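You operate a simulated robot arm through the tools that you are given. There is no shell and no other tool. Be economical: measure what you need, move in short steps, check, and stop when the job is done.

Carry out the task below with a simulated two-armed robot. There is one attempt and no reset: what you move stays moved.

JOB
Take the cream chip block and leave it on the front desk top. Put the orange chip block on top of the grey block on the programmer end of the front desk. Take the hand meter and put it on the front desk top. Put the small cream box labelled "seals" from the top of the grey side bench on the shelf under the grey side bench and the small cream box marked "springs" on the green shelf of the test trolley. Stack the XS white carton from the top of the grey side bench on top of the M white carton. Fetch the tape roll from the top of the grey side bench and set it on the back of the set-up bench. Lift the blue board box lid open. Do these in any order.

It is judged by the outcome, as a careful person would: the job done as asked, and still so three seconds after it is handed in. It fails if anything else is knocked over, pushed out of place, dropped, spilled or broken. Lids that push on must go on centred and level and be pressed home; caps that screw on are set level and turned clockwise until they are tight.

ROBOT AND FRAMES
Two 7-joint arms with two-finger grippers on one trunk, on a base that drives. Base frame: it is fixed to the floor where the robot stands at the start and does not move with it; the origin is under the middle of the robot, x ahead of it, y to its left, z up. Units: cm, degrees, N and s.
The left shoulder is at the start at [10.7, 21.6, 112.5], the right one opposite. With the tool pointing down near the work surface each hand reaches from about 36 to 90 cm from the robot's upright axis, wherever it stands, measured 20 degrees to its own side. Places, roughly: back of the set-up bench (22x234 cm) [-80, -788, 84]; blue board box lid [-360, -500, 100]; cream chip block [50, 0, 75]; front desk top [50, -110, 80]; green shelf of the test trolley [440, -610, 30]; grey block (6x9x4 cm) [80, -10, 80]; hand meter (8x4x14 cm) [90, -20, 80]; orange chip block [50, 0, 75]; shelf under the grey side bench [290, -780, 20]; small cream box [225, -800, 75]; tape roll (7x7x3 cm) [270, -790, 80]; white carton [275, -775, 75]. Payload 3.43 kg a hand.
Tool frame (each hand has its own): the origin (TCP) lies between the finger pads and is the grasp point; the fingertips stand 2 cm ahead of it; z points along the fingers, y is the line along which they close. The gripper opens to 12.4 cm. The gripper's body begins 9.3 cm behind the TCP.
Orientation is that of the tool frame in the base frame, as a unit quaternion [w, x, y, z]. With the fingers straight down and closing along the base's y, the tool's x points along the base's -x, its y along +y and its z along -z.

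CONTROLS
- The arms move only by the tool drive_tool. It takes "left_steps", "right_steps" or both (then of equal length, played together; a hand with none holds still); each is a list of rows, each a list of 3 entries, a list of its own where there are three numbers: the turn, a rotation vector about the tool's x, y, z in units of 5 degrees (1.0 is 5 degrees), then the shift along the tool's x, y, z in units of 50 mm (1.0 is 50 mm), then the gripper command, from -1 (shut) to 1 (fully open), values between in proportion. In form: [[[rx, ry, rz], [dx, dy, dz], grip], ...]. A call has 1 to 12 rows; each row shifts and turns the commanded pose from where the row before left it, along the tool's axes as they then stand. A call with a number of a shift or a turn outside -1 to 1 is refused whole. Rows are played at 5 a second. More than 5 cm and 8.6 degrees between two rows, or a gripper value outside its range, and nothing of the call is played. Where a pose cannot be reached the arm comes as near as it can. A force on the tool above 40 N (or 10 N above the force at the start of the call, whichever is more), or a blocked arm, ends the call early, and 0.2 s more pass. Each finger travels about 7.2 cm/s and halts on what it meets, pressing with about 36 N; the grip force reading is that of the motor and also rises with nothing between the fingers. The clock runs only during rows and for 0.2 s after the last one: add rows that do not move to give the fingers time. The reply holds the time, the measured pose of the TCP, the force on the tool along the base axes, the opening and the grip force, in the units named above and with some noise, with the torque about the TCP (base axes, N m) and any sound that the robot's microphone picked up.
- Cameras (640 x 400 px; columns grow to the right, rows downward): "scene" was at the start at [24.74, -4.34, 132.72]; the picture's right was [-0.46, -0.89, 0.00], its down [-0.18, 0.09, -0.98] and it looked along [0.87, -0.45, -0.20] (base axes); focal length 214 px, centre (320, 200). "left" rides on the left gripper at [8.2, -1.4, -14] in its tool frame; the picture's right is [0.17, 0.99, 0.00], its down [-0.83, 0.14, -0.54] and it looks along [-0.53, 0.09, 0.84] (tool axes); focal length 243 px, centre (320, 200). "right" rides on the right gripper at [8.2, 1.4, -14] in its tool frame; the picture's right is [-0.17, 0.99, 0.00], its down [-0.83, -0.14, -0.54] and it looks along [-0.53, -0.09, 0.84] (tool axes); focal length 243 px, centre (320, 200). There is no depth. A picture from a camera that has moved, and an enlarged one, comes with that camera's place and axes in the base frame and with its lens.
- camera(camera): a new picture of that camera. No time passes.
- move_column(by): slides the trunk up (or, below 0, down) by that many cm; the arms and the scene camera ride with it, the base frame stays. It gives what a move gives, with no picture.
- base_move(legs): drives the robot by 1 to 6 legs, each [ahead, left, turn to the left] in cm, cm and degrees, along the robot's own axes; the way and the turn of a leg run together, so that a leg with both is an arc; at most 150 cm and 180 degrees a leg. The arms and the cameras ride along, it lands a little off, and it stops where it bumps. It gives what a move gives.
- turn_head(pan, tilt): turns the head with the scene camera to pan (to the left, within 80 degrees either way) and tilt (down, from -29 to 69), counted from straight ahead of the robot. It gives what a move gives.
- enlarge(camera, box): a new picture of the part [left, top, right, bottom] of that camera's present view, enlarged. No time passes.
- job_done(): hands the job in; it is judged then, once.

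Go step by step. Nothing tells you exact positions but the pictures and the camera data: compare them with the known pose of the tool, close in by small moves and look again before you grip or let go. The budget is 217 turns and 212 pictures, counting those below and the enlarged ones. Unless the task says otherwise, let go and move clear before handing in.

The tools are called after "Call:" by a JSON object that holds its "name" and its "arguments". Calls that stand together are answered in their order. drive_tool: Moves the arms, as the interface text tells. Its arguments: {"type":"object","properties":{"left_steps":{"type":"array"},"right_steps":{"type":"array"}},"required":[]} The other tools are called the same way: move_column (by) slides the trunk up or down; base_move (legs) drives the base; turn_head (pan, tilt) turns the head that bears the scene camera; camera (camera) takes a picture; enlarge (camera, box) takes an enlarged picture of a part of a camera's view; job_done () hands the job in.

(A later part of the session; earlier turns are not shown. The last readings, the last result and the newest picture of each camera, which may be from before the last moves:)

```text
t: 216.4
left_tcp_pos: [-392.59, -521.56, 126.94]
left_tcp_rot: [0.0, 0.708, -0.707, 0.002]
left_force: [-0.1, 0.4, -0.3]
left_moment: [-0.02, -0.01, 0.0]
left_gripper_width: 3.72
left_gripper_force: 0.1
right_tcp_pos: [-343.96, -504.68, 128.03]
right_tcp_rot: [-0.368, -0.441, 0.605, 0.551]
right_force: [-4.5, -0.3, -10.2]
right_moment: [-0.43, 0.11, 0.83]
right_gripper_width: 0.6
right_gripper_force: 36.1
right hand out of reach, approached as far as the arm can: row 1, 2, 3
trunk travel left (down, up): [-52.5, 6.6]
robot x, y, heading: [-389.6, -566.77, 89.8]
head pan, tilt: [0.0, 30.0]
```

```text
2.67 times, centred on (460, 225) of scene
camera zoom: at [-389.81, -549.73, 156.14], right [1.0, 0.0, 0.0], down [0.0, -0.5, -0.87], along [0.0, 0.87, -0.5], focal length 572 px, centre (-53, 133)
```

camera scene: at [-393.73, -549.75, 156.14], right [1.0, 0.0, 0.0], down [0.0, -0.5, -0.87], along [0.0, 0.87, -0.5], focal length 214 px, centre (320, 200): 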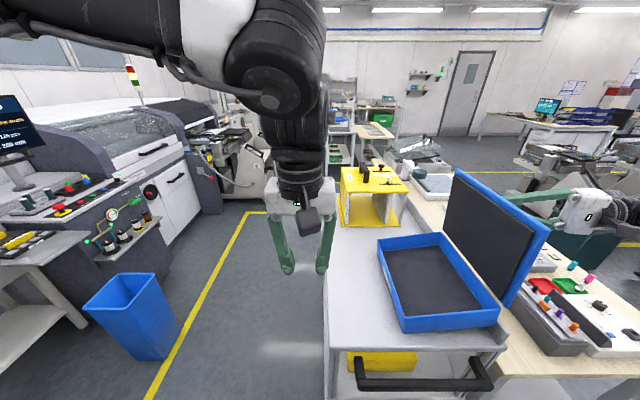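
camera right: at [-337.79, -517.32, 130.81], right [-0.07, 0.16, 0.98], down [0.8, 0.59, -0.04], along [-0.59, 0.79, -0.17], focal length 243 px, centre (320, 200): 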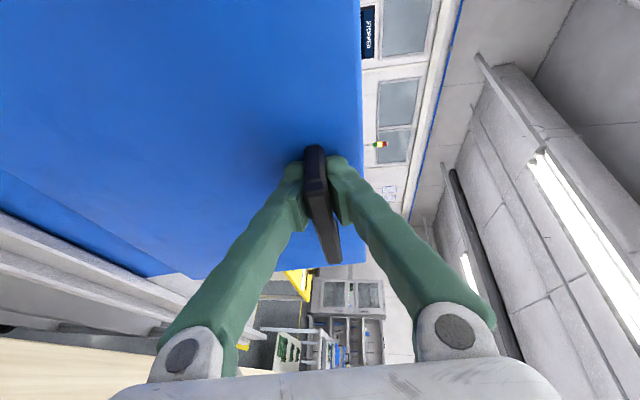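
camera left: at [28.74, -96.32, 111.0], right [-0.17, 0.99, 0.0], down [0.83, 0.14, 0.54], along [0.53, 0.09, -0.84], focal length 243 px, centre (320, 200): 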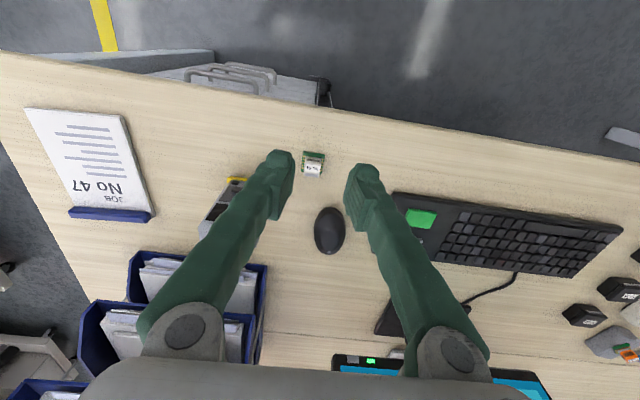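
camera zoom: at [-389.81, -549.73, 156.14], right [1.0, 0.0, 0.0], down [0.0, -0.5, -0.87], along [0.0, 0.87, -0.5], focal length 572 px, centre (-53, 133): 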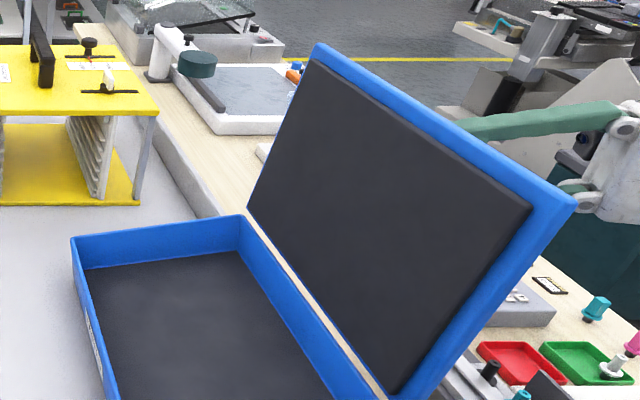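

Lid is past vertical. Release and back the hand off along its axis.

Call:
{"name": "drive_tool", "arguments": {"right_steps": [[[0, 0, 0], [0, 0, 0], -0.5], [[0, 0, 0], [0, 0, 0], -0.3], [[0, 0, 0], [0, 0, -0.5], -0.3], [[0, 0, 0], [0, 0, -0.8], -0.3], [[0, 0, 0], [0, 0, 0], -0.3]]}}

Call:
{"name": "camera", "arguments": {"camera": "scene"}}

Call:
{"name": "camera", "arguments": {"camera": "right"}}

```text
t: 217.6
left_tcp_pos: [-392.73, -521.62, 126.94]
left_tcp_rot: [0.0, 0.708, -0.706, 0.001]
left_force: [-0.8, 0.2, 0.7]
left_moment: [0.02, -0.02, -0.04]
left_gripper_width: 3.74
left_gripper_force: 0.1
right_tcp_pos: [-337.91, -506.96, 128.87]
right_tcp_rot: [-0.369, -0.441, 0.605, 0.551]
right_force: [-6.9, -0.4, -8.8]
right_moment: [-0.12, 0.18, 0.13]
right_gripper_width: 4.8
right_gripper_force: 4.4
trunk travel left (down, up): [-52.5, 6.6]
robot x, y, heading: [-389.71, -566.62, 90.1]
head pan, tilt: [0.0, 30.0]
```

```text
124 pictures are left
camera scene: at [-389.9, -549.74, 156.14], right [1.0, 0.0, 0.0], down [0.0, -0.5, -0.87], along [0.0, 0.87, -0.5], focal length 214 px, centre (320, 200)
```

scene: 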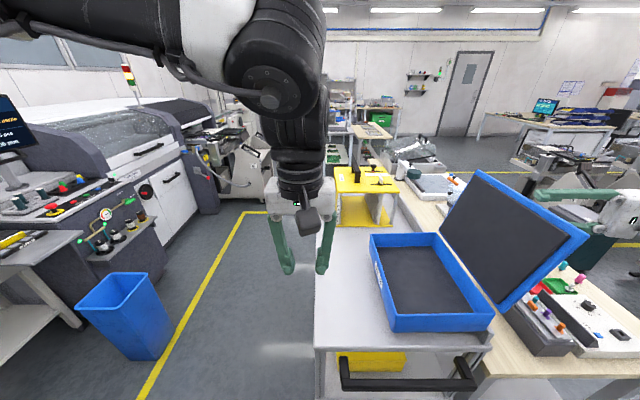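

```text
123 pictures are left
camera right: at [-327.8, -519.6, 131.72], right [-0.07, 0.16, 0.98], down [0.8, 0.59, -0.04], along [-0.59, 0.79, -0.17], focal length 243 px, centre (320, 200)
```

right: 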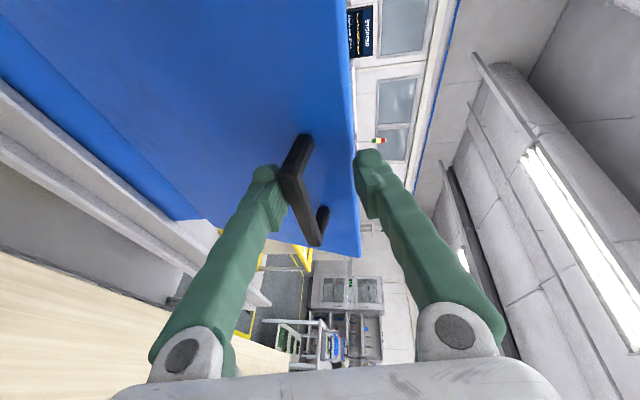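

The lid's handle rests on my lower finger. I'll let it down slowly along the opening arc until it finds its own stop.

Call:
{"name": "drive_tool", "arguments": {"right_steps": [[[0, 0, 0], [-0.06, -0.2, -0.16], -0.3], [[0, 0, 0], [-0.06, -0.2, -0.16], -0.3], [[0, 0, 0], [-0.06, -0.2, -0.16], -0.3], [[0, 0, 0], [0, 0, 0], -0.3]]}}

Call:
{"name": "camera", "arguments": {"camera": "scene"}}

Call:
{"name": "camera", "arguments": {"camera": "right"}}

```text
t: 218.6
left_tcp_pos: [-392.62, -521.56, 126.99]
left_tcp_rot: [-0.001, 0.707, -0.707, 0.002]
left_force: [-0.7, 1.0, -0.1]
left_moment: [-0.01, -0.02, 0.0]
left_gripper_width: 3.71
left_gripper_force: 0.0
right_tcp_pos: [-335.86, -508.33, 127.97]
right_tcp_rot: [-0.367, -0.441, 0.607, 0.55]
right_force: [-8.1, 0.2, -11.1]
right_moment: [-0.06, 0.21, 0.11]
right_gripper_width: 4.92
right_gripper_force: 4.8
right hand out of reach, approached as far as the arm can: row 1, 2, 3
trunk travel left (down, up): [-52.5, 6.6]
robot x, y, heading: [-389.48, -566.8, 90.0]
head pan, tilt: [0.0, 30.0]
```

```text
122 pictures are left
camera scene: at [-389.84, -549.73, 156.14], right [1.0, 0.0, 0.0], down [0.0, -0.5, -0.87], along [0.0, 0.87, -0.5], focal length 214 px, centre (320, 200)
```

scene: 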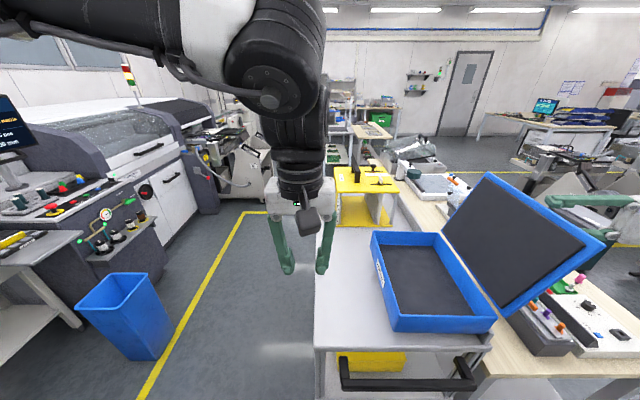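

```text
121 pictures are left
camera right: at [-325.84, -520.92, 130.92], right [-0.07, 0.16, 0.98], down [0.8, 0.59, -0.04], along [-0.59, 0.79, -0.17], focal length 243 px, centre (320, 200)
```

right: 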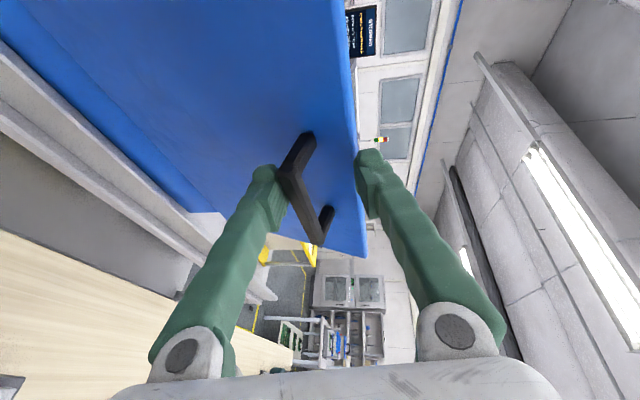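

Call:
{"name": "base_move", "arguments": {"legs": [[0, -3, 0]]}}

Call:
{"name": "move_column", "arguments": {"by": -1.5}}

Call:
{"name": "camera", "arguments": {"camera": "right"}}

Call:
{"name": "camera", "arguments": {"camera": "scene"}}

```text
t: 219.7
left_tcp_pos: [-389.93, -521.62, 126.94]
left_tcp_rot: [-0.001, 0.709, -0.706, 0.002]
left_force: [-0.3, 0.4, 0.7]
left_moment: [-0.01, -0.05, 0.04]
left_gripper_width: 3.73
left_gripper_force: 0.1
right_tcp_pos: [-333.1, -508.36, 128.1]
right_tcp_rot: [-0.365, -0.442, 0.607, 0.551]
right_force: [-0.3, -0.5, 0.4]
right_moment: [0.01, -0.02, 0.0]
right_gripper_width: 4.33
right_gripper_force: 0.2
trunk travel left (down, up): [-52.5, 6.6]
robot x, y, heading: [-387.13, -566.54, 89.9]
head pan, tilt: [0.0, 30.0]
```

```text
t: 220.3
left_tcp_pos: [-389.75, -521.62, 125.47]
left_tcp_rot: [-0.001, 0.708, -0.706, 0.002]
left_force: [0.1, 0.0, 0.0]
left_moment: [0.0, -0.03, 0.0]
left_gripper_width: 3.73
left_gripper_force: 0.0
right_tcp_pos: [-332.92, -508.4, 126.61]
right_tcp_rot: [-0.365, -0.442, 0.607, 0.551]
right_force: [-0.1, 0.1, -0.1]
right_moment: [0.02, -0.01, 0.02]
right_gripper_width: 4.37
right_gripper_force: 0.1
trunk travel left (down, up): [-51.0, 8.1]
robot x, y, heading: [-387.06, -566.27, 89.8]
head pan, tilt: [0.0, 30.0]
```

```text
120 pictures are left
camera right: at [-322.91, -520.97, 129.53], right [-0.07, 0.16, 0.98], down [0.8, 0.59, -0.03], along [-0.59, 0.79, -0.17], focal length 243 px, centre (320, 200)
```

right: 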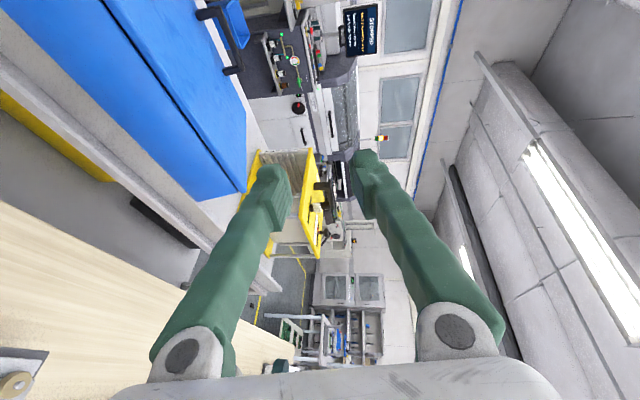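

```text
119 pictures are left
camera scene: at [-386.89, -548.76, 154.34], right [1.0, 0.0, 0.0], down [0.0, -0.5, -0.87], along [0.0, 0.87, -0.5], focal length 214 px, centre (320, 200)
```

scene: 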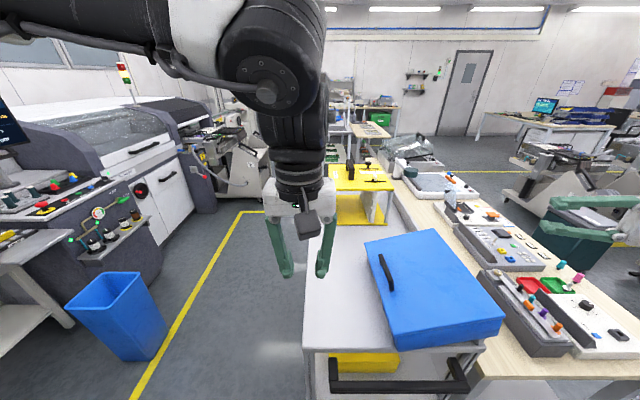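

The lid swung shut again and the box is askew. Inspect carefully before retrying.

Call:
{"name": "enlarge", "arguments": {"camera": "scene", "box": [340, 210, 532, 330]}}

Call:
{"name": "camera", "arguments": {"camera": "left"}}

```text
3.33 times, centred on (436, 270) of scene
camera zoom: at [-386.89, -548.76, 154.34], right [1.0, 0.0, 0.0], down [0.0, -0.5, -0.87], along [0.0, 0.87, -0.5], focal length 715 px, centre (-67, -33)
```

zoom: 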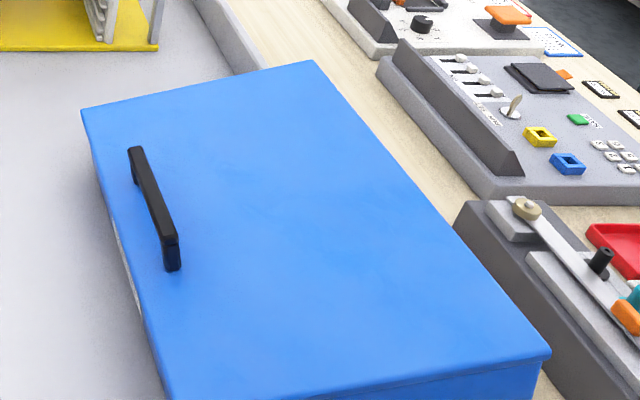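

```text
117 pictures are left
camera left: at [-388.42, -529.86, 139.53], right [-0.99, -0.17, 0.0], down [-0.14, 0.83, 0.54], along [-0.09, 0.53, -0.84], focal length 243 px, centre (320, 200)
```

left: 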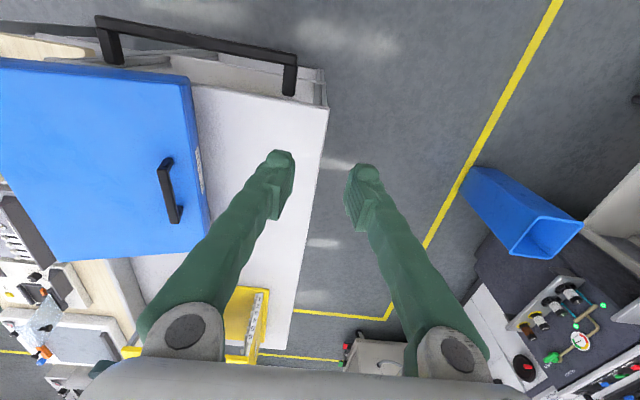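

The box's east side has climbed onto the cart's lip (tilted ~14°) and slid ~8 cm south. Plan: regrip the handle, drag the box back west off the lip and north to its place, then open with a better two-hand sequence. First rotate the right hand back to pointing down.

Call:
{"name": "drive_tool", "arguments": {"right_steps": [[[0, 0, 0], [0, 0.9, 0], -0.2], [[0, 0, 0], [0, 0.9, 0], -0.2], [[0.94, 0, -0.342], [0, 0.3, 0], -0.2], [[0.94, 0, -0.342], [0, 0.3, 0], -0.2], [[0.94, 0, -0.342], [0, 0, 0], -0.2], [[0.94, 0, -0.342], [0, 0, 0], -0.2], [[0.94, 0, -0.342], [0, 0, 0], -0.2], [[0.94, 0, -0.342], [0, 0, 0], -0.2], [[0.94, 0, -0.342], [0, 0, 0], -0.2], [[0.94, 0, -0.342], [0, 0, 0], -0.2], [[0.94, 0, -0.342], [0, 0, 0], -0.2], [[0.94, 0, -0.342], [0, 0, 0], -0.2]]}}

Call:
{"name": "drive_tool", "arguments": {"right_steps": [[[0.94, 0, -0.342], [0, 0.5, 0], -0.2], [[0.94, 0, -0.342], [0, 0.5, 0], -0.2], [[0.94, 0, -0.342], [0, 0.5, 0], -0.2], [[0.94, 0, -0.342], [0, 0.5, 0], -0.2], [[0.94, 0, -0.342], [0, 0.5, 0], -0.2], [[0.94, 0, -0.342], [0, 0.5, 0], -0.2], [[0.5, 0, -0.18], [0, 0.5, 0], -0.2], [[0, 0, 0], [0, 0, 0], -0.2]]}}

Call:
{"name": "camera", "arguments": {"camera": "right"}}

```text
t: 222.9
left_tcp_pos: [-389.76, -521.65, 125.39]
left_tcp_rot: [-0.001, 0.708, -0.706, 0.001]
left_force: [0.2, -0.3, 0.3]
left_moment: [0.01, 0.01, 0.02]
left_gripper_width: 3.73
left_gripper_force: 0.1
right_tcp_pos: [-334.79, -508.32, 138.64]
right_tcp_rot: [-0.075, -0.633, 0.705, 0.31]
right_force: [0.1, -0.5, 0.3]
right_moment: [0.0, -0.01, -0.03]
right_gripper_width: 4.95
right_gripper_force: 0.1
trunk travel left (down, up): [-51.0, 8.1]
robot x, y, heading: [-387.15, -566.97, 90.0]
head pan, tilt: [0.0, 30.0]
```

```text
t: 224.8
left_tcp_pos: [-389.58, -521.63, 125.53]
left_tcp_rot: [-0.001, 0.708, -0.706, 0.001]
left_force: [-1.1, 0.2, -1.4]
left_moment: [0.0, 0.01, 0.02]
left_gripper_width: 3.73
left_gripper_force: 0.0
right_tcp_pos: [-350.96, -508.28, 143.75]
right_tcp_rot: [0.124, -0.696, 0.697, 0.12]
right_force: [0.2, 0.0, 0.1]
right_moment: [-0.01, -0.01, -0.01]
right_gripper_width: 4.94
right_gripper_force: 0.1
trunk travel left (down, up): [-51.0, 8.1]
robot x, y, heading: [-386.92, -566.47, 90.2]
head pan, tilt: [0.0, 30.0]
```

```text
116 pictures are left
camera right: at [-352.42, -520.82, 154.09], right [-0.99, 0.16, 0.05], down [0.14, 0.6, 0.79], along [0.1, 0.79, -0.61], focal length 243 px, centre (320, 200)
```

right: 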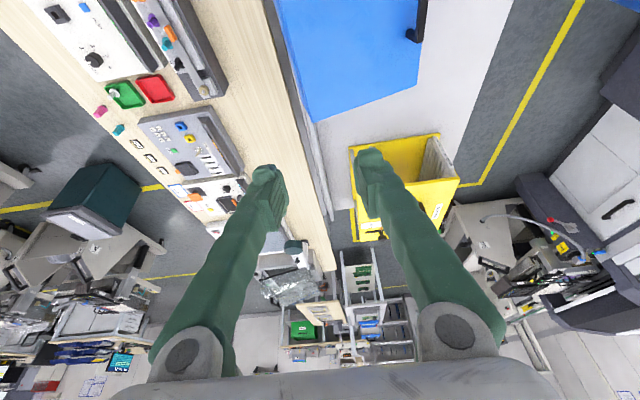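

Call:
{"name": "base_move", "arguments": {"legs": [[0, 7, 0]]}}

Call:
{"name": "drive_tool", "arguments": {"right_steps": [[[0, 0, 0], [0.257, 0.3, 0.8], -0.2], [[0, 0, 0], [0.257, 0.3, 0.8], -0.2], [[0, 0, 0], [0.257, 0.3, 0.8], -0.2], [[0, 0, 0], [0.257, 0.3, 0.8], -0.2], [[0, 0, 0], [0.257, 0.3, 0.8], -0.2], [[0, 0, 0], [0.257, 0.3, 0.8], -0.2], [[0, 0, 0], [0.257, 0.3, 0.8], -0.2], [[0, 0, 0], [0, 0, 0], -0.2]]}}

Call:
{"name": "camera", "arguments": {"camera": "right"}}

```text
t: 226.3
left_tcp_pos: [-396.38, -521.68, 125.46]
left_tcp_rot: [-0.001, 0.708, -0.706, 0.001]
left_force: [0.3, -0.4, 0.5]
left_moment: [0.0, 0.06, 0.01]
left_gripper_width: 3.71
left_gripper_force: 0.1
right_tcp_pos: [-357.6, -508.21, 143.48]
right_tcp_rot: [0.123, -0.696, 0.697, 0.12]
right_force: [0.2, -1.0, 0.1]
right_moment: [-0.03, 0.01, -0.01]
right_gripper_width: 4.95
right_gripper_force: 0.0
trunk travel left (down, up): [-51.0, 8.1]
robot x, y, heading: [-393.74, -566.57, 90.1]
head pan, tilt: [0.0, 30.0]
```

```text
t: 228.1
left_tcp_pos: [-396.35, -521.75, 125.47]
left_tcp_rot: [-0.001, 0.708, -0.706, 0.001]
left_force: [0.3, -0.8, 0.2]
left_moment: [-0.03, 0.01, 0.03]
left_gripper_width: 3.73
left_gripper_force: 0.0
right_tcp_pos: [-368.06, -506.91, 114.29]
right_tcp_rot: [0.124, -0.695, 0.698, 0.12]
right_force: [0.4, -0.4, 1.2]
right_moment: [0.01, -0.05, -0.01]
right_gripper_width: 4.95
right_gripper_force: 0.0
trunk travel left (down, up): [-51.0, 8.1]
robot x, y, heading: [-393.8, -566.12, 90.1]
head pan, tilt: [0.0, 30.0]
```

```text
115 pictures are left
camera right: at [-369.47, -519.47, 124.74], right [-0.99, 0.16, 0.05], down [0.14, 0.6, 0.79], along [0.1, 0.79, -0.61], focal length 243 px, centre (320, 200)
```

right: 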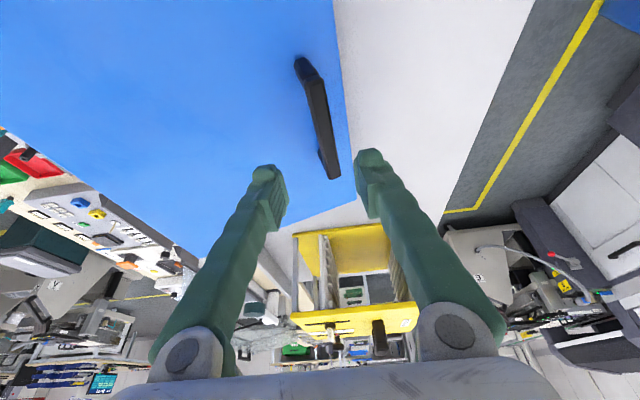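

Call:
{"name": "drive_tool", "arguments": {"right_steps": [[[0, 0, 0], [0.18, 0, 0.49], -0.2], [[0, 0, 0], [0.18, 0, 0.49], -0.2], [[0, 0, 0], [0.14, 0, 0.4], -0.2], [[0, 0, 0], [0, 0, 0], -0.2]]}}

Call:
{"name": "camera", "arguments": {"camera": "right"}}

```text
t: 229.1
left_tcp_pos: [-396.57, -521.71, 125.71]
left_tcp_rot: [-0.002, 0.708, -0.706, 0.001]
left_force: [-0.3, -0.4, 0.5]
left_moment: [-0.03, 0.02, -0.03]
left_gripper_width: 3.69
left_gripper_force: 0.0
right_tcp_pos: [-368.18, -506.97, 107.34]
right_tcp_rot: [0.126, -0.695, 0.697, 0.123]
right_force: [0.5, 2.3, 28.6]
right_moment: [-0.05, -1.0, -0.07]
right_gripper_width: 5.01
right_gripper_force: 0.5
trunk travel left (down, up): [-51.0, 8.1]
robot x, y, heading: [-393.7, -566.12, 90.2]
head pan, tilt: [0.0, 30.0]
```

```text
114 pictures are left
camera right: at [-369.59, -519.69, 117.64], right [-0.99, 0.16, 0.05], down [0.14, 0.59, 0.79], along [0.1, 0.79, -0.6], focal length 243 px, centre (320, 200)
```

right: 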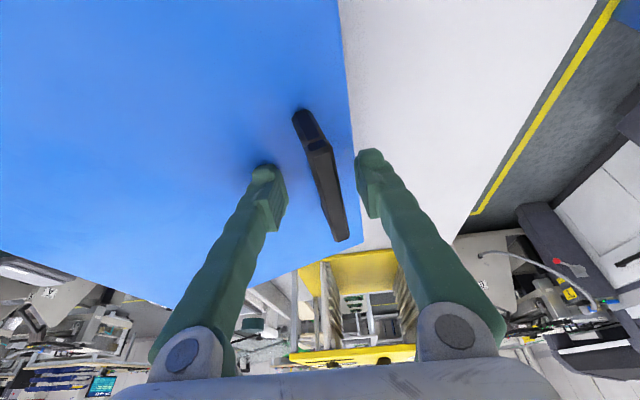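

Call:
{"name": "drive_tool", "arguments": {"right_steps": [[[0, 0, 0], [-0.02, 0, -0.06], -0.2], [[0, 0, 0], [0, 0, 0], -1], [[0, 0, 0], [0, 0, 0], -1], [[0, 0, 0], [0, 0, 0], -1], [[0, 0, 0], [0, 0, 0], -1]]}}

Call:
{"name": "camera", "arguments": {"camera": "right"}}

```text
t: 230.3
left_tcp_pos: [-396.57, -521.56, 125.47]
left_tcp_rot: [-0.001, 0.708, -0.706, 0.0]
left_force: [-0.8, 0.5, -0.2]
left_moment: [0.02, 0.01, 0.03]
left_gripper_width: 3.7
left_gripper_force: 0.1
right_tcp_pos: [-368.16, -507.11, 107.16]
right_tcp_rot: [0.123, -0.696, 0.697, 0.119]
right_force: [-1.7, 0.6, -0.2]
right_moment: [-0.66, 0.22, 0.01]
right_gripper_width: 0.58
right_gripper_force: 36.1
trunk travel left (down, up): [-51.0, 8.1]
robot x, y, heading: [-393.5, -566.66, 90.2]
head pan, tilt: [0.0, 30.0]
```

```text
113 pictures are left
camera right: at [-369.55, -519.66, 117.55], right [-0.99, 0.16, 0.05], down [0.14, 0.6, 0.79], along [0.1, 0.78, -0.61], focal length 243 px, centre (320, 200)
```

right: 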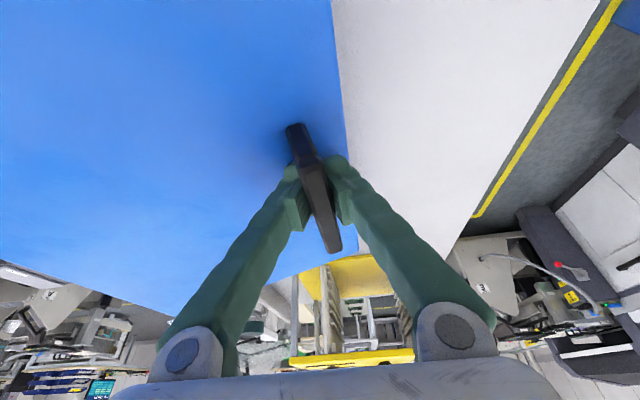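

Gripped. Drag the box west with the base.

Call:
{"name": "base_move", "arguments": {"legs": [[0, 4, 0]]}}

Call:
{"name": "camera", "arguments": {"camera": "right"}}

Call:
{"name": "camera", "arguments": {"camera": "left"}}

```text
t: 231.6
left_tcp_pos: [-400.45, -521.66, 125.46]
left_tcp_rot: [-0.001, 0.708, -0.706, 0.001]
left_force: [-0.2, 0.5, 0.9]
left_moment: [0.0, 0.01, -0.01]
left_gripper_width: 3.72
left_gripper_force: 0.2
right_tcp_pos: [-372.1, -507.08, 107.18]
right_tcp_rot: [0.124, -0.696, 0.697, 0.121]
right_force: [0.2, -0.1, 0.2]
right_moment: [0.28, -0.01, 0.11]
right_gripper_width: 0.61
right_gripper_force: 36.3
trunk travel left (down, up): [-51.0, 8.1]
robot x, y, heading: [-397.59, -566.46, 90.4]
head pan, tilt: [0.0, 30.0]
```

```text
112 pictures are left
camera right: at [-373.49, -519.64, 117.59], right [-0.99, 0.16, 0.05], down [0.14, 0.6, 0.79], along [0.1, 0.79, -0.61], focal length 243 px, centre (320, 200)
```

right: 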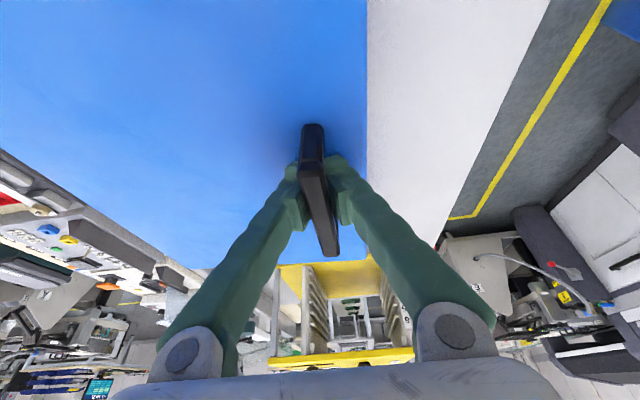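

```text
111 pictures are left
camera left: at [-399.13, -529.9, 139.52], right [-0.99, -0.17, 0.0], down [-0.14, 0.83, 0.54], along [-0.09, 0.53, -0.84], focal length 243 px, centre (320, 200)
```

left: 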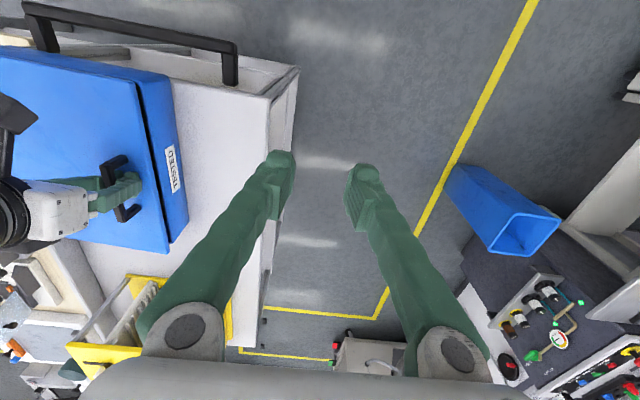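

Box is flat again. Drag it north 7 cm to its original place, then 2.5 cm east.

Call:
{"name": "drive_tool", "arguments": {"right_steps": [[[0, 0, 0], [-0.31, 0, 0.11], -1], [[0, 0, 0], [-0.31, 0, 0.11], -1], [[0, 0, 0], [-0.31, 0, 0.11], -1], [[0, 0, 0], [-0.31, 0, 0.11], -1], [[0, 0, 0], [0, 0, 0], -1]]}}

Call:
{"name": "base_move", "arguments": {"legs": [[0, -2.3, 0]]}}

Call:
{"name": "camera", "arguments": {"camera": "left"}}

Call:
{"name": "camera", "arguments": {"camera": "right"}}

```text
t: 232.8
left_tcp_pos: [-400.54, -521.7, 125.26]
left_tcp_rot: [-0.002, 0.708, -0.707, 0.001]
left_force: [0.1, 0.0, -0.4]
left_moment: [0.01, -0.01, 0.03]
left_gripper_width: 3.71
left_gripper_force: 0.0
right_tcp_pos: [-372.17, -500.37, 107.17]
right_tcp_rot: [0.123, -0.696, 0.698, 0.12]
right_force: [0.2, 0.9, 0.4]
right_moment: [-0.34, 0.02, 0.03]
right_gripper_width: 0.56
right_gripper_force: 36.0
trunk travel left (down, up): [-51.0, 8.1]
robot x, y, heading: [-397.93, -566.69, 90.1]
head pan, tilt: [0.0, 30.0]
```

```text
t: 233.7
left_tcp_pos: [-398.3, -521.71, 125.45]
left_tcp_rot: [-0.001, 0.708, -0.706, 0.002]
left_force: [0.2, 0.0, 0.3]
left_moment: [-0.01, 0.02, 0.01]
left_gripper_width: 3.74
left_gripper_force: 0.0
right_tcp_pos: [-369.9, -500.54, 107.12]
right_tcp_rot: [0.124, -0.696, 0.697, 0.12]
right_force: [-1.4, 1.5, 1.1]
right_moment: [-0.38, -0.12, -0.27]
right_gripper_width: 0.6
right_gripper_force: 36.5
trunk travel left (down, up): [-51.0, 8.1]
robot x, y, heading: [-395.3, -566.89, 90.0]
head pan, tilt: [0.0, 30.0]
```

```text
110 pictures are left
camera left: at [-397.06, -529.86, 139.51], right [-0.99, -0.17, 0.0], down [-0.14, 0.83, 0.54], along [-0.09, 0.53, -0.84], focal length 243 px, centre (320, 200)
```

left: 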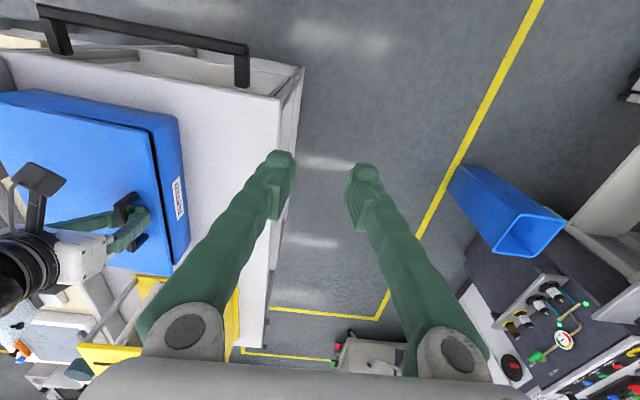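

```text
109 pictures are left
camera right: at [-371.39, -513.09, 117.57], right [-0.99, 0.16, 0.05], down [0.14, 0.6, 0.79], along [0.1, 0.79, -0.61], focal length 243 px, centre (320, 200)
```

right: 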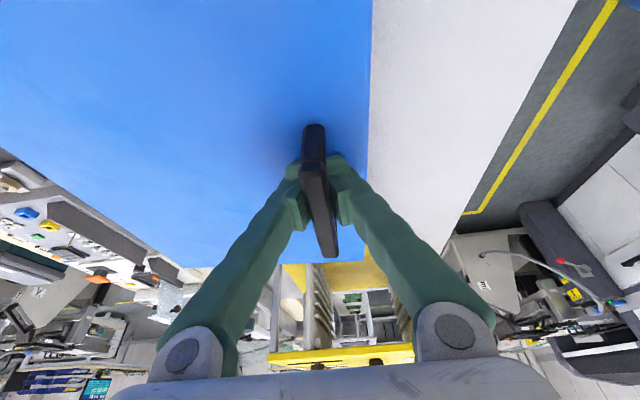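

Box is back in place. Open again along the arc to about 60° (the range that tracked well).

Call:
{"name": "drive_tool", "arguments": {"right_steps": [[[-0.94, 0, 0.342], [-0.123, -0.09, -0.34], -1], [[-0.94, 0, 0.342], [-0.123, -0.09, -0.34], -1], [[-0.94, 0, 0.342], [-0.123, -0.09, -0.34], -1], [[-0.94, 0, 0.342], [-0.123, -0.09, -0.34], -1], [[-0.94, 0, 0.342], [-0.123, -0.09, -0.34], -1], [[-0.94, 0, 0.342], [-0.123, -0.09, -0.34], -1], [[-0.94, 0, 0.342], [-0.123, -0.09, -0.34], -1], [[-0.94, 0, 0.342], [-0.123, -0.09, -0.34], -1], [[-0.94, 0, 0.342], [-0.123, -0.09, -0.34], -1], [[-0.94, 0, 0.342], [-0.123, -0.09, -0.34], -1], [[-0.94, 0, 0.342], [-0.123, -0.09, -0.34], -1], [[0, 0, 0], [0, 0, 0], -1]]}}

Call:
{"name": "camera", "arguments": {"camera": "scene"}}

Call:
{"name": "camera", "arguments": {"camera": "left"}}

```text
t: 236.3
left_tcp_pos: [-398.07, -521.55, 125.46]
left_tcp_rot: [-0.001, 0.708, -0.706, 0.002]
left_force: [0.0, 0.8, 1.1]
left_moment: [0.01, 0.02, 0.01]
left_gripper_width: 3.76
left_gripper_force: 0.0
right_tcp_pos: [-357.51, -500.48, 122.51]
right_tcp_rot: [-0.212, -0.56, 0.677, 0.429]
right_force: [2.5, -1.8, -0.4]
right_moment: [-0.02, 0.02, -0.05]
right_gripper_width: 0.63
right_gripper_force: 36.0
trunk travel left (down, up): [-51.0, 8.1]
robot x, y, heading: [-395.77, -566.43, 90.0]
head pan, tilt: [0.0, 30.0]
```

```text
108 pictures are left
camera scene: at [-395.36, -548.76, 154.34], right [1.0, 0.0, 0.0], down [0.0, -0.5, -0.87], along [0.0, 0.87, -0.5], focal length 214 px, centre (320, 200)
```

scene: 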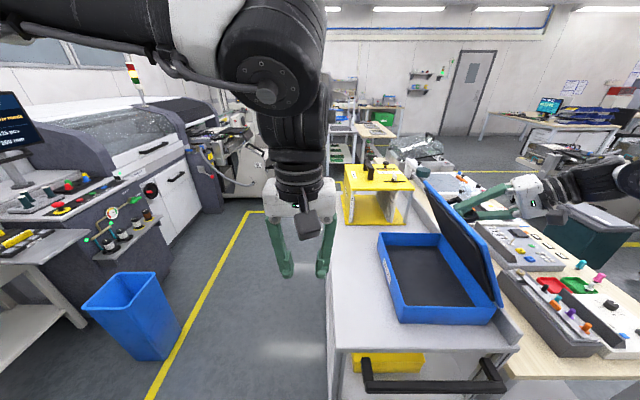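

```text
107 pictures are left
camera left: at [-396.9, -529.85, 139.5], right [-0.99, -0.17, 0.0], down [-0.14, 0.83, 0.54], along [-0.09, 0.53, -0.84], focal length 243 px, centre (320, 200)
```

left: 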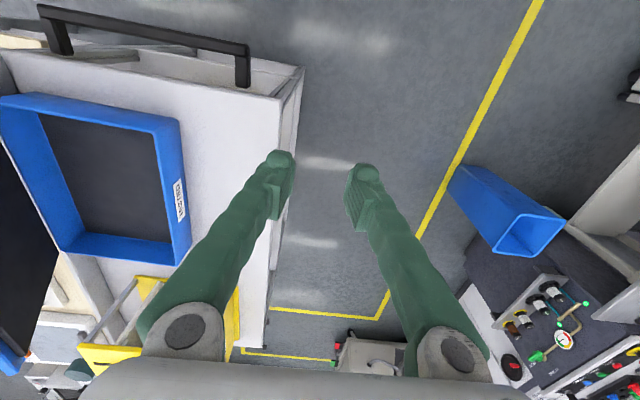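

Lid at ~58°, box unmoved. From here the arc is nearly pure +x, so I'll alternate small base shifts right with small tool rolls.

Call:
{"name": "base_move", "arguments": {"legs": [[0, -2, 0]]}}

Call:
{"name": "drive_tool", "arguments": {"right_steps": [[[-0.94, 0, 0.342], [0, 0.1, 0], -1], [[0, 0, 0], [0, 0, 0], -1]]}}

Call:
{"name": "base_move", "arguments": {"legs": [[0, -2, 0]]}}

Call:
{"name": "drive_tool", "arguments": {"right_steps": [[[-0.94, 0, 0.342], [0, 0.05, 0], -1], [[0, 0, 0], [0, 0, 0], -1]]}}

Call:
{"name": "camera", "arguments": {"camera": "scene"}}

```text
t: 237.3
left_tcp_pos: [-396.31, -521.56, 125.61]
left_tcp_rot: [-0.002, 0.708, -0.706, 0.002]
left_force: [-0.1, 0.1, 0.0]
left_moment: [-0.02, -0.02, 0.02]
left_gripper_width: 3.72
left_gripper_force: 0.1
right_tcp_pos: [-355.59, -500.61, 122.59]
right_tcp_rot: [-0.211, -0.56, 0.676, 0.429]
right_force: [-2.7, 1.4, 3.3]
right_moment: [0.21, -0.09, -0.55]
right_gripper_width: 0.57
right_gripper_force: 35.4
trunk travel left (down, up): [-51.0, 8.1]
robot x, y, heading: [-393.44, -566.89, 89.9]
head pan, tilt: [0.0, 30.0]
```

```text
t: 237.9
left_tcp_pos: [-396.28, -521.58, 125.49]
left_tcp_rot: [-0.001, 0.708, -0.706, 0.001]
left_force: [0.8, -0.3, 0.5]
left_moment: [-0.04, -0.01, 0.01]
left_gripper_width: 3.74
left_gripper_force: 0.1
right_tcp_pos: [-355.7, -500.42, 122.78]
right_tcp_rot: [-0.241, -0.54, 0.668, 0.452]
right_force: [1.4, 0.8, 0.4]
right_moment: [-0.02, 0.0, -0.05]
right_gripper_width: 0.6
right_gripper_force: 35.7
trunk travel left (down, up): [-51.0, 8.1]
robot x, y, heading: [-393.57, -566.6, 89.8]
head pan, tilt: [0.0, 30.0]
```

```text
t: 238.9
left_tcp_pos: [-394.45, -521.64, 125.66]
left_tcp_rot: [-0.002, 0.709, -0.705, 0.001]
left_force: [0.8, 0.3, -0.3]
left_moment: [-0.01, -0.03, -0.02]
left_gripper_width: 3.7
left_gripper_force: 0.1
right_tcp_pos: [-353.87, -500.57, 123.17]
right_tcp_rot: [-0.238, -0.541, 0.666, 0.455]
right_force: [-2.9, 1.1, 7.9]
right_moment: [0.27, -0.1, -0.53]
right_gripper_width: 0.6
right_gripper_force: 35.6
trunk travel left (down, up): [-51.0, 8.1]
robot x, y, heading: [-391.66, -566.53, 90.0]
head pan, tilt: [0.0, 30.0]
```

```text
t: 239.5
left_tcp_pos: [-394.35, -521.6, 125.52]
left_tcp_rot: [-0.001, 0.708, -0.706, 0.001]
left_force: [0.5, 0.1, -0.2]
left_moment: [-0.02, -0.03, 0.02]
left_gripper_width: 3.73
left_gripper_force: 0.0
right_tcp_pos: [-353.8, -500.51, 123.33]
right_tcp_rot: [-0.267, -0.52, 0.655, 0.48]
right_force: [0.8, -2.1, 2.0]
right_moment: [0.4, -0.35, -0.45]
right_gripper_width: 0.58
right_gripper_force: 35.2
trunk travel left (down, up): [-51.0, 8.1]
robot x, y, heading: [-391.62, -566.69, 90.1]
head pan, tilt: [0.0, 30.0]
```

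```text
106 pictures are left
camera scene: at [-391.49, -548.84, 154.35], right [1.0, 0.0, 0.0], down [0.0, -0.5, -0.87], along [0.0, 0.87, -0.5], focal length 214 px, centre (320, 200)
```

scene: 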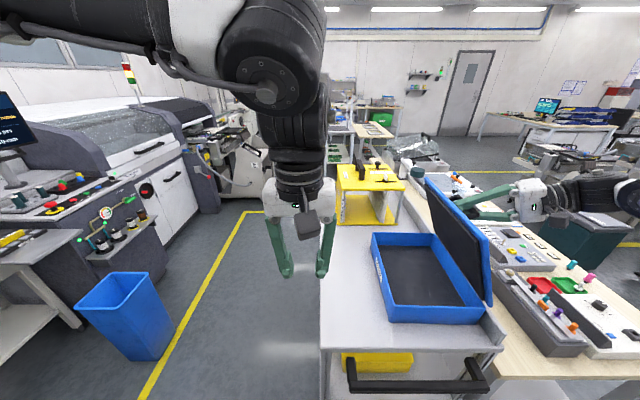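

Working well. Repeat four more such pairs.

Call:
{"name": "base_move", "arguments": {"legs": [[0, -2, 0]]}}

Call:
{"name": "drive_tool", "arguments": {"right_steps": [[[-0.94, 0, 0.342], [0, 0, 0], -1], [[0, 0, 0], [0, 0, 0], -1]]}}

Call:
{"name": "base_move", "arguments": {"legs": [[0, -2, 0]]}}

Call:
{"name": "drive_tool", "arguments": {"right_steps": [[[-0.94, 0, 0.342], [0, 0, 0], -1], [[0, 0, 0], [0, 0, 0], -1]]}}

Call:
{"name": "base_move", "arguments": {"legs": [[0, -2, 0]]}}

Call:
{"name": "drive_tool", "arguments": {"right_steps": [[[-0.94, 0, 0.342], [0, 0, 0], -1], [[0, 0, 0], [0, 0, 0], -1]]}}

Call:
{"name": "camera", "arguments": {"camera": "scene"}}

```text
t: 240.4
left_tcp_pos: [-392.52, -521.74, 125.47]
left_tcp_rot: [-0.003, 0.708, -0.706, 0.001]
left_force: [0.6, -0.1, 0.2]
left_moment: [-0.02, 0.0, -0.02]
left_gripper_width: 3.74
left_gripper_force: 0.1
right_tcp_pos: [-351.92, -500.47, 123.55]
right_tcp_rot: [-0.265, -0.521, 0.654, 0.48]
right_force: [-3.3, -0.5, 16.6]
right_moment: [0.42, -0.21, -0.59]
right_gripper_width: 0.6
right_gripper_force: 35.3
trunk travel left (down, up): [-51.0, 8.1]
robot x, y, heading: [-389.39, -566.64, 90.0]
head pan, tilt: [0.0, 30.0]
```

```text
t: 241.0
left_tcp_pos: [-392.58, -521.79, 125.53]
left_tcp_rot: [-0.003, 0.708, -0.706, 0.001]
left_force: [-0.8, -0.2, -0.2]
left_moment: [0.0, -0.01, 0.01]
left_gripper_width: 3.71
left_gripper_force: 0.0
right_tcp_pos: [-351.9, -500.42, 123.81]
right_tcp_rot: [-0.293, -0.5, 0.641, 0.504]
right_force: [-0.5, -1.4, 14.7]
right_moment: [0.46, -0.52, -0.12]
right_gripper_width: 0.6
right_gripper_force: 34.8
trunk travel left (down, up): [-51.0, 8.1]
robot x, y, heading: [-389.65, -566.28, 89.8]
head pan, tilt: [0.0, 30.0]
```

```text
t: 242.0
left_tcp_pos: [-390.52, -521.8, 125.66]
left_tcp_rot: [-0.003, 0.709, -0.706, 0.001]
left_force: [-0.3, -0.1, 0.4]
left_moment: [0.0, 0.02, 0.03]
left_gripper_width: 3.72
left_gripper_force: 0.0
right_tcp_pos: [-349.91, -500.42, 123.87]
right_tcp_rot: [-0.29, -0.5, 0.641, 0.505]
right_force: [-1.6, 0.5, 27.7]
right_moment: [0.59, -0.47, -0.84]
right_gripper_width: 0.59
right_gripper_force: 35.6
trunk travel left (down, up): [-51.0, 8.1]
robot x, y, heading: [-387.25, -566.73, 89.9]
head pan, tilt: [0.0, 30.0]
```

```text
t: 242.6
left_tcp_pos: [-390.51, -521.7, 125.55]
left_tcp_rot: [-0.002, 0.708, -0.706, 0.002]
left_force: [0.1, 0.1, -0.3]
left_moment: [-0.03, 0.0, 0.03]
left_gripper_width: 3.72
left_gripper_force: 0.0
right_tcp_pos: [-349.84, -500.47, 124.08]
right_tcp_rot: [-0.319, -0.478, 0.625, 0.528]
right_force: [0.9, -1.2, 16.8]
right_moment: [0.63, -0.55, -0.4]
right_gripper_width: 0.61
right_gripper_force: 34.7
trunk travel left (down, up): [-51.0, 8.1]
robot x, y, heading: [-387.55, -566.36, 90.0]
head pan, tilt: [0.0, 30.0]
```

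```text
t: 243.6
left_tcp_pos: [-388.56, -521.72, 125.61]
left_tcp_rot: [-0.002, 0.708, -0.706, 0.0]
left_force: [-0.1, 0.4, 0.7]
left_moment: [0.01, -0.04, 0.04]
left_gripper_width: 3.73
left_gripper_force: 0.1
right_tcp_pos: [-347.88, -500.51, 124.08]
right_tcp_rot: [-0.318, -0.478, 0.626, 0.528]
right_force: [0.9, -0.9, 24.7]
right_moment: [0.58, -0.43, -0.85]
right_gripper_width: 0.6
right_gripper_force: 35.3
trunk travel left (down, up): [-51.0, 8.1]
robot x, y, heading: [-385.13, -566.49, 89.8]
head pan, tilt: [0.0, 30.0]
```

```text
t: 244.2
left_tcp_pos: [-388.42, -521.79, 125.6]
left_tcp_rot: [-0.001, 0.708, -0.706, 0.001]
left_force: [-0.1, -0.3, 0.0]
left_moment: [-0.02, -0.03, 0.0]
left_gripper_width: 3.72
left_gripper_force: 0.2
right_tcp_pos: [-347.72, -500.08, 124.14]
right_tcp_rot: [-0.344, -0.454, 0.61, 0.55]
right_force: [4.0, 1.5, 14.8]
right_moment: [0.59, -0.59, -0.59]
right_gripper_width: 0.6
right_gripper_force: 35.3
trunk travel left (down, up): [-51.0, 8.1]
robot x, y, heading: [-385.55, -566.81, 89.8]
head pan, tilt: [0.0, 30.0]
```

```text
105 pictures are left
camera scene: at [-385.55, -548.92, 154.37], right [1.0, 0.0, 0.0], down [0.0, -0.5, -0.87], along [0.0, 0.87, -0.5], focal length 214 px, centre (320, 200)
```

scene: 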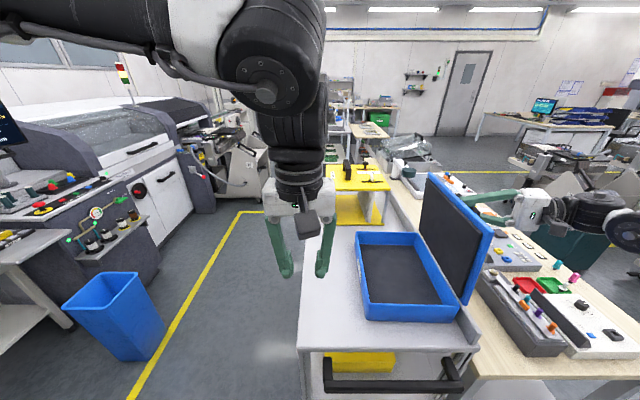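

Call:
{"name": "drive_tool", "arguments": {"right_steps": [[[-0.5, 0, 0.18], [0, 0.1, 0], -1], [[0, 0, 0], [0, 0, 0], -1]]}}

Call:
{"name": "base_move", "arguments": {"legs": [[0, -2, 0]]}}

Call:
{"name": "drive_tool", "arguments": {"right_steps": [[[-0.94, 0, 0.342], [0, 0, 0], -1], [[0, 0, 0], [0, 0, 0], -1]]}}

Call:
{"name": "base_move", "arguments": {"legs": [[0, -2, 0]]}}

Call:
{"name": "drive_tool", "arguments": {"right_steps": [[[-0.94, 0, 0.342], [0, 0, 0], -1], [[0, 0, 0], [0, 0, 0], -1]]}}

Call:
{"name": "camera", "arguments": {"camera": "scene"}}

```text
t: 244.8
left_tcp_pos: [-388.29, -521.65, 125.45]
left_tcp_rot: [-0.002, 0.709, -0.705, 0.001]
left_force: [-0.3, 0.5, 1.1]
left_moment: [0.05, -0.02, 0.01]
left_gripper_width: 3.71
left_gripper_force: 0.0
right_tcp_pos: [-347.86, -500.29, 124.18]
right_tcp_rot: [-0.358, -0.442, 0.605, 0.557]
right_force: [1.5, 1.1, 0.6]
right_moment: [0.18, -0.2, -0.03]
right_gripper_width: 0.62
right_gripper_force: 35.5
trunk travel left (down, up): [-51.0, 8.1]
robot x, y, heading: [-385.96, -566.52, 90.3]
head pan, tilt: [0.0, 30.0]
```

```text
t: 245.7
left_tcp_pos: [-386.44, -521.46, 125.41]
left_tcp_rot: [-0.002, 0.708, -0.707, 0.002]
left_force: [0.2, -0.8, 0.0]
left_moment: [0.02, -0.02, -0.02]
left_gripper_width: 3.73
left_gripper_force: 0.0
right_tcp_pos: [-345.74, -500.22, 124.39]
right_tcp_rot: [-0.356, -0.443, 0.605, 0.558]
right_force: [-0.9, 1.3, 0.1]
right_moment: [0.18, 0.05, 0.06]
right_gripper_width: 0.59
right_gripper_force: 35.8
trunk travel left (down, up): [-51.0, 8.1]
robot x, y, heading: [-383.66, -566.83, 90.2]
head pan, tilt: [0.0, 30.0]
```

```text
t: 246.3
left_tcp_pos: [-386.35, -521.59, 125.36]
left_tcp_rot: [-0.001, 0.708, -0.706, 0.001]
left_force: [-0.5, -0.1, -0.1]
left_moment: [0.02, 0.04, -0.02]
left_gripper_width: 3.7
left_gripper_force: 0.2
right_tcp_pos: [-345.55, -500.28, 124.36]
right_tcp_rot: [-0.357, -0.442, 0.605, 0.557]
right_force: [-2.0, 0.1, 0.5]
right_moment: [-0.29, 0.11, 0.24]
right_gripper_width: 0.61
right_gripper_force: 35.6
right hand out of reach, approached as far as the arm can: row 1
trunk travel left (down, up): [-51.0, 8.1]
robot x, y, heading: [-383.66, -566.78, 89.9]
head pan, tilt: [0.0, 30.0]
```

```text
t: 247.3
left_tcp_pos: [-384.45, -521.55, 125.43]
left_tcp_rot: [-0.003, 0.709, -0.706, 0.001]
left_force: [-1.0, -0.8, 0.3]
left_moment: [0.01, -0.04, 0.03]
left_gripper_width: 3.72
left_gripper_force: 0.1
right_tcp_pos: [-343.68, -500.13, 124.75]
right_tcp_rot: [-0.354, -0.442, 0.604, 0.561]
right_force: [-0.6, 0.9, 0.2]
right_moment: [0.27, -0.04, -0.44]
right_gripper_width: 0.6
right_gripper_force: 35.9
trunk travel left (down, up): [-51.0, 8.1]
robot x, y, heading: [-381.49, -566.56, 90.2]
head pan, tilt: [0.0, 30.0]
```

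```text
t: 247.9
left_tcp_pos: [-384.28, -521.46, 125.5]
left_tcp_rot: [-0.001, 0.708, -0.706, 0.001]
left_force: [-0.1, 0.3, 0.4]
left_moment: [-0.01, 0.01, -0.02]
left_gripper_width: 3.72
left_gripper_force: 0.0
right_tcp_pos: [-343.45, -500.19, 124.54]
right_tcp_rot: [-0.355, -0.442, 0.604, 0.56]
right_force: [-1.2, -0.3, 0.5]
right_moment: [-0.03, -0.13, 0.31]
right_gripper_width: 0.58
right_gripper_force: 36.0
right hand out of reach, approached as far as the arm can: row 1
trunk travel left (down, up): [-51.0, 8.1]
robot x, y, heading: [-381.69, -566.66, 90.1]
head pan, tilt: [0.0, 30.0]
```

```text
104 pictures are left
camera scene: at [-381.47, -548.75, 154.34], right [1.0, 0.0, 0.0], down [0.0, -0.5, -0.87], along [0.0, 0.87, -0.5], focal length 214 px, centre (320, 200)
```

scene: 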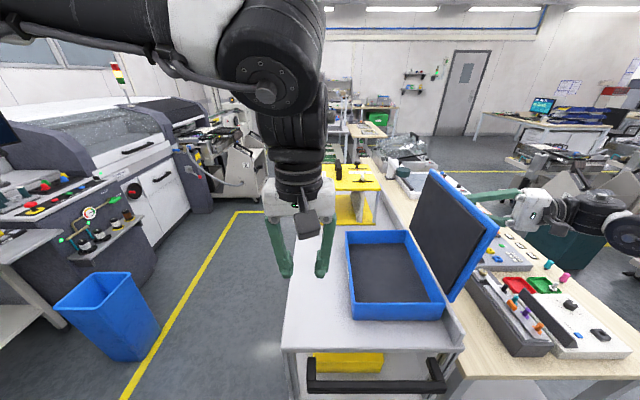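

Call:
{"name": "base_move", "arguments": {"legs": [[0, -3, 0]]}}

Call:
{"name": "camera", "arguments": {"camera": "scene"}}

```text
t: 249.0
left_tcp_pos: [-381.49, -521.46, 125.44]
left_tcp_rot: [-0.002, 0.708, -0.706, 0.002]
left_force: [-0.6, 0.6, -0.2]
left_moment: [0.0, -0.03, -0.03]
left_gripper_width: 3.72
left_gripper_force: 0.1
right_tcp_pos: [-340.74, -499.97, 124.51]
right_tcp_rot: [-0.355, -0.442, 0.605, 0.559]
right_force: [-8.8, 0.1, -2.5]
right_moment: [0.0, 0.92, 0.11]
right_gripper_width: 0.58
right_gripper_force: 35.9
trunk travel left (down, up): [-51.0, 8.1]
robot x, y, heading: [-378.38, -566.71, 89.9]
head pan, tilt: [0.0, 30.0]
```

```text
103 pictures are left
camera scene: at [-378.64, -548.66, 154.33], right [1.0, 0.0, 0.0], down [0.0, -0.5, -0.87], along [0.0, 0.87, -0.5], focal length 214 px, centre (320, 200)
```

scene: 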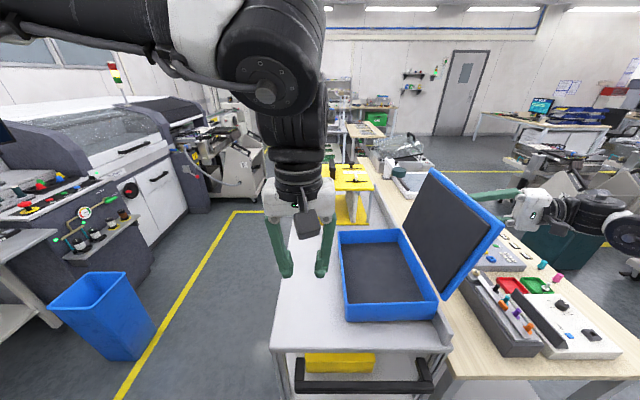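

At the lid's stop. Ease back 1 cm, release, and see whether it stays.

Call:
{"name": "base_move", "arguments": {"legs": [[0, 1, 0]]}}

Call:
{"name": "drive_tool", "arguments": {"right_steps": [[[0, 0, 0], [0, 0, 0], -0.85], [[0, 0, 0], [0, 0, 0], -0.6], [[0, 0, 0], [0, 0, 0], -0.3], [[0, 0, 0], [0, 0, 0], -0.2], [[0, 0, 0], [0, 0, 0], -0.2]]}}

Call:
{"name": "camera", "arguments": {"camera": "right"}}

Call:
{"name": "camera", "arguments": {"camera": "scene"}}

```text
t: 249.8
left_tcp_pos: [-382.24, -521.42, 125.45]
left_tcp_rot: [-0.001, 0.709, -0.705, 0.001]
left_force: [0.4, -0.5, -0.2]
left_moment: [-0.02, 0.01, 0.0]
left_gripper_width: 3.73
left_gripper_force: 0.1
right_tcp_pos: [-341.4, -500.04, 124.45]
right_tcp_rot: [-0.356, -0.442, 0.604, 0.56]
right_force: [-2.1, -0.5, -0.4]
right_moment: [0.38, 0.34, 0.76]
right_gripper_width: 0.61
right_gripper_force: 35.3
trunk travel left (down, up): [-51.0, 8.1]
robot x, y, heading: [-379.19, -566.83, 89.8]
head pan, tilt: [0.0, 30.0]
```

```text
t: 251.0
left_tcp_pos: [-382.33, -521.53, 125.5]
left_tcp_rot: [-0.001, 0.71, -0.705, 0.001]
left_force: [-0.9, 0.5, 0.6]
left_moment: [-0.01, -0.01, 0.0]
left_gripper_width: 3.71
left_gripper_force: 0.0
right_tcp_pos: [-341.6, -500.27, 124.55]
right_tcp_rot: [-0.354, -0.442, 0.604, 0.56]
right_force: [0.9, -0.6, 1.7]
right_moment: [-0.01, 0.06, -0.01]
right_gripper_width: 5.01
right_gripper_force: 1.1
trunk travel left (down, up): [-51.0, 8.1]
robot x, y, heading: [-379.45, -566.91, 90.0]
head pan, tilt: [0.0, 30.0]
```

```text
102 pictures are left
camera right: at [-331.68, -512.96, 127.1], right [-0.08, 0.14, 0.99], down [0.81, 0.58, -0.02], along [-0.58, 0.8, -0.15], focal length 243 px, centre (320, 200)
```

right: 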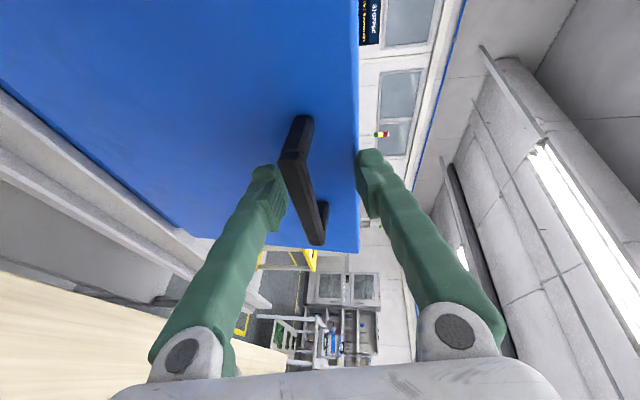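

```text
101 pictures are left
camera scene: at [-379.42, -548.8, 154.35], right [1.0, 0.0, 0.0], down [0.0, -0.5, -0.87], along [0.0, 0.87, -0.5], focal length 214 px, centre (320, 200)
```

scene: 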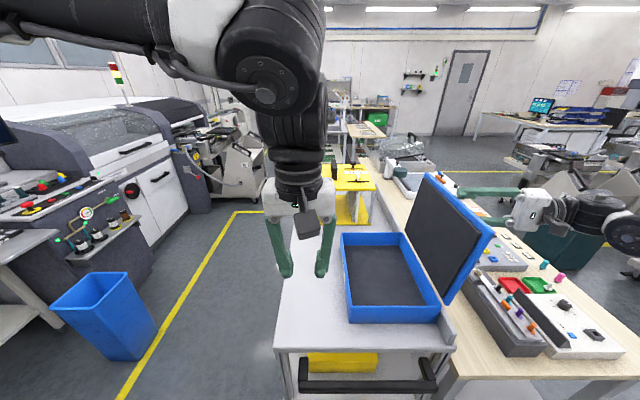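

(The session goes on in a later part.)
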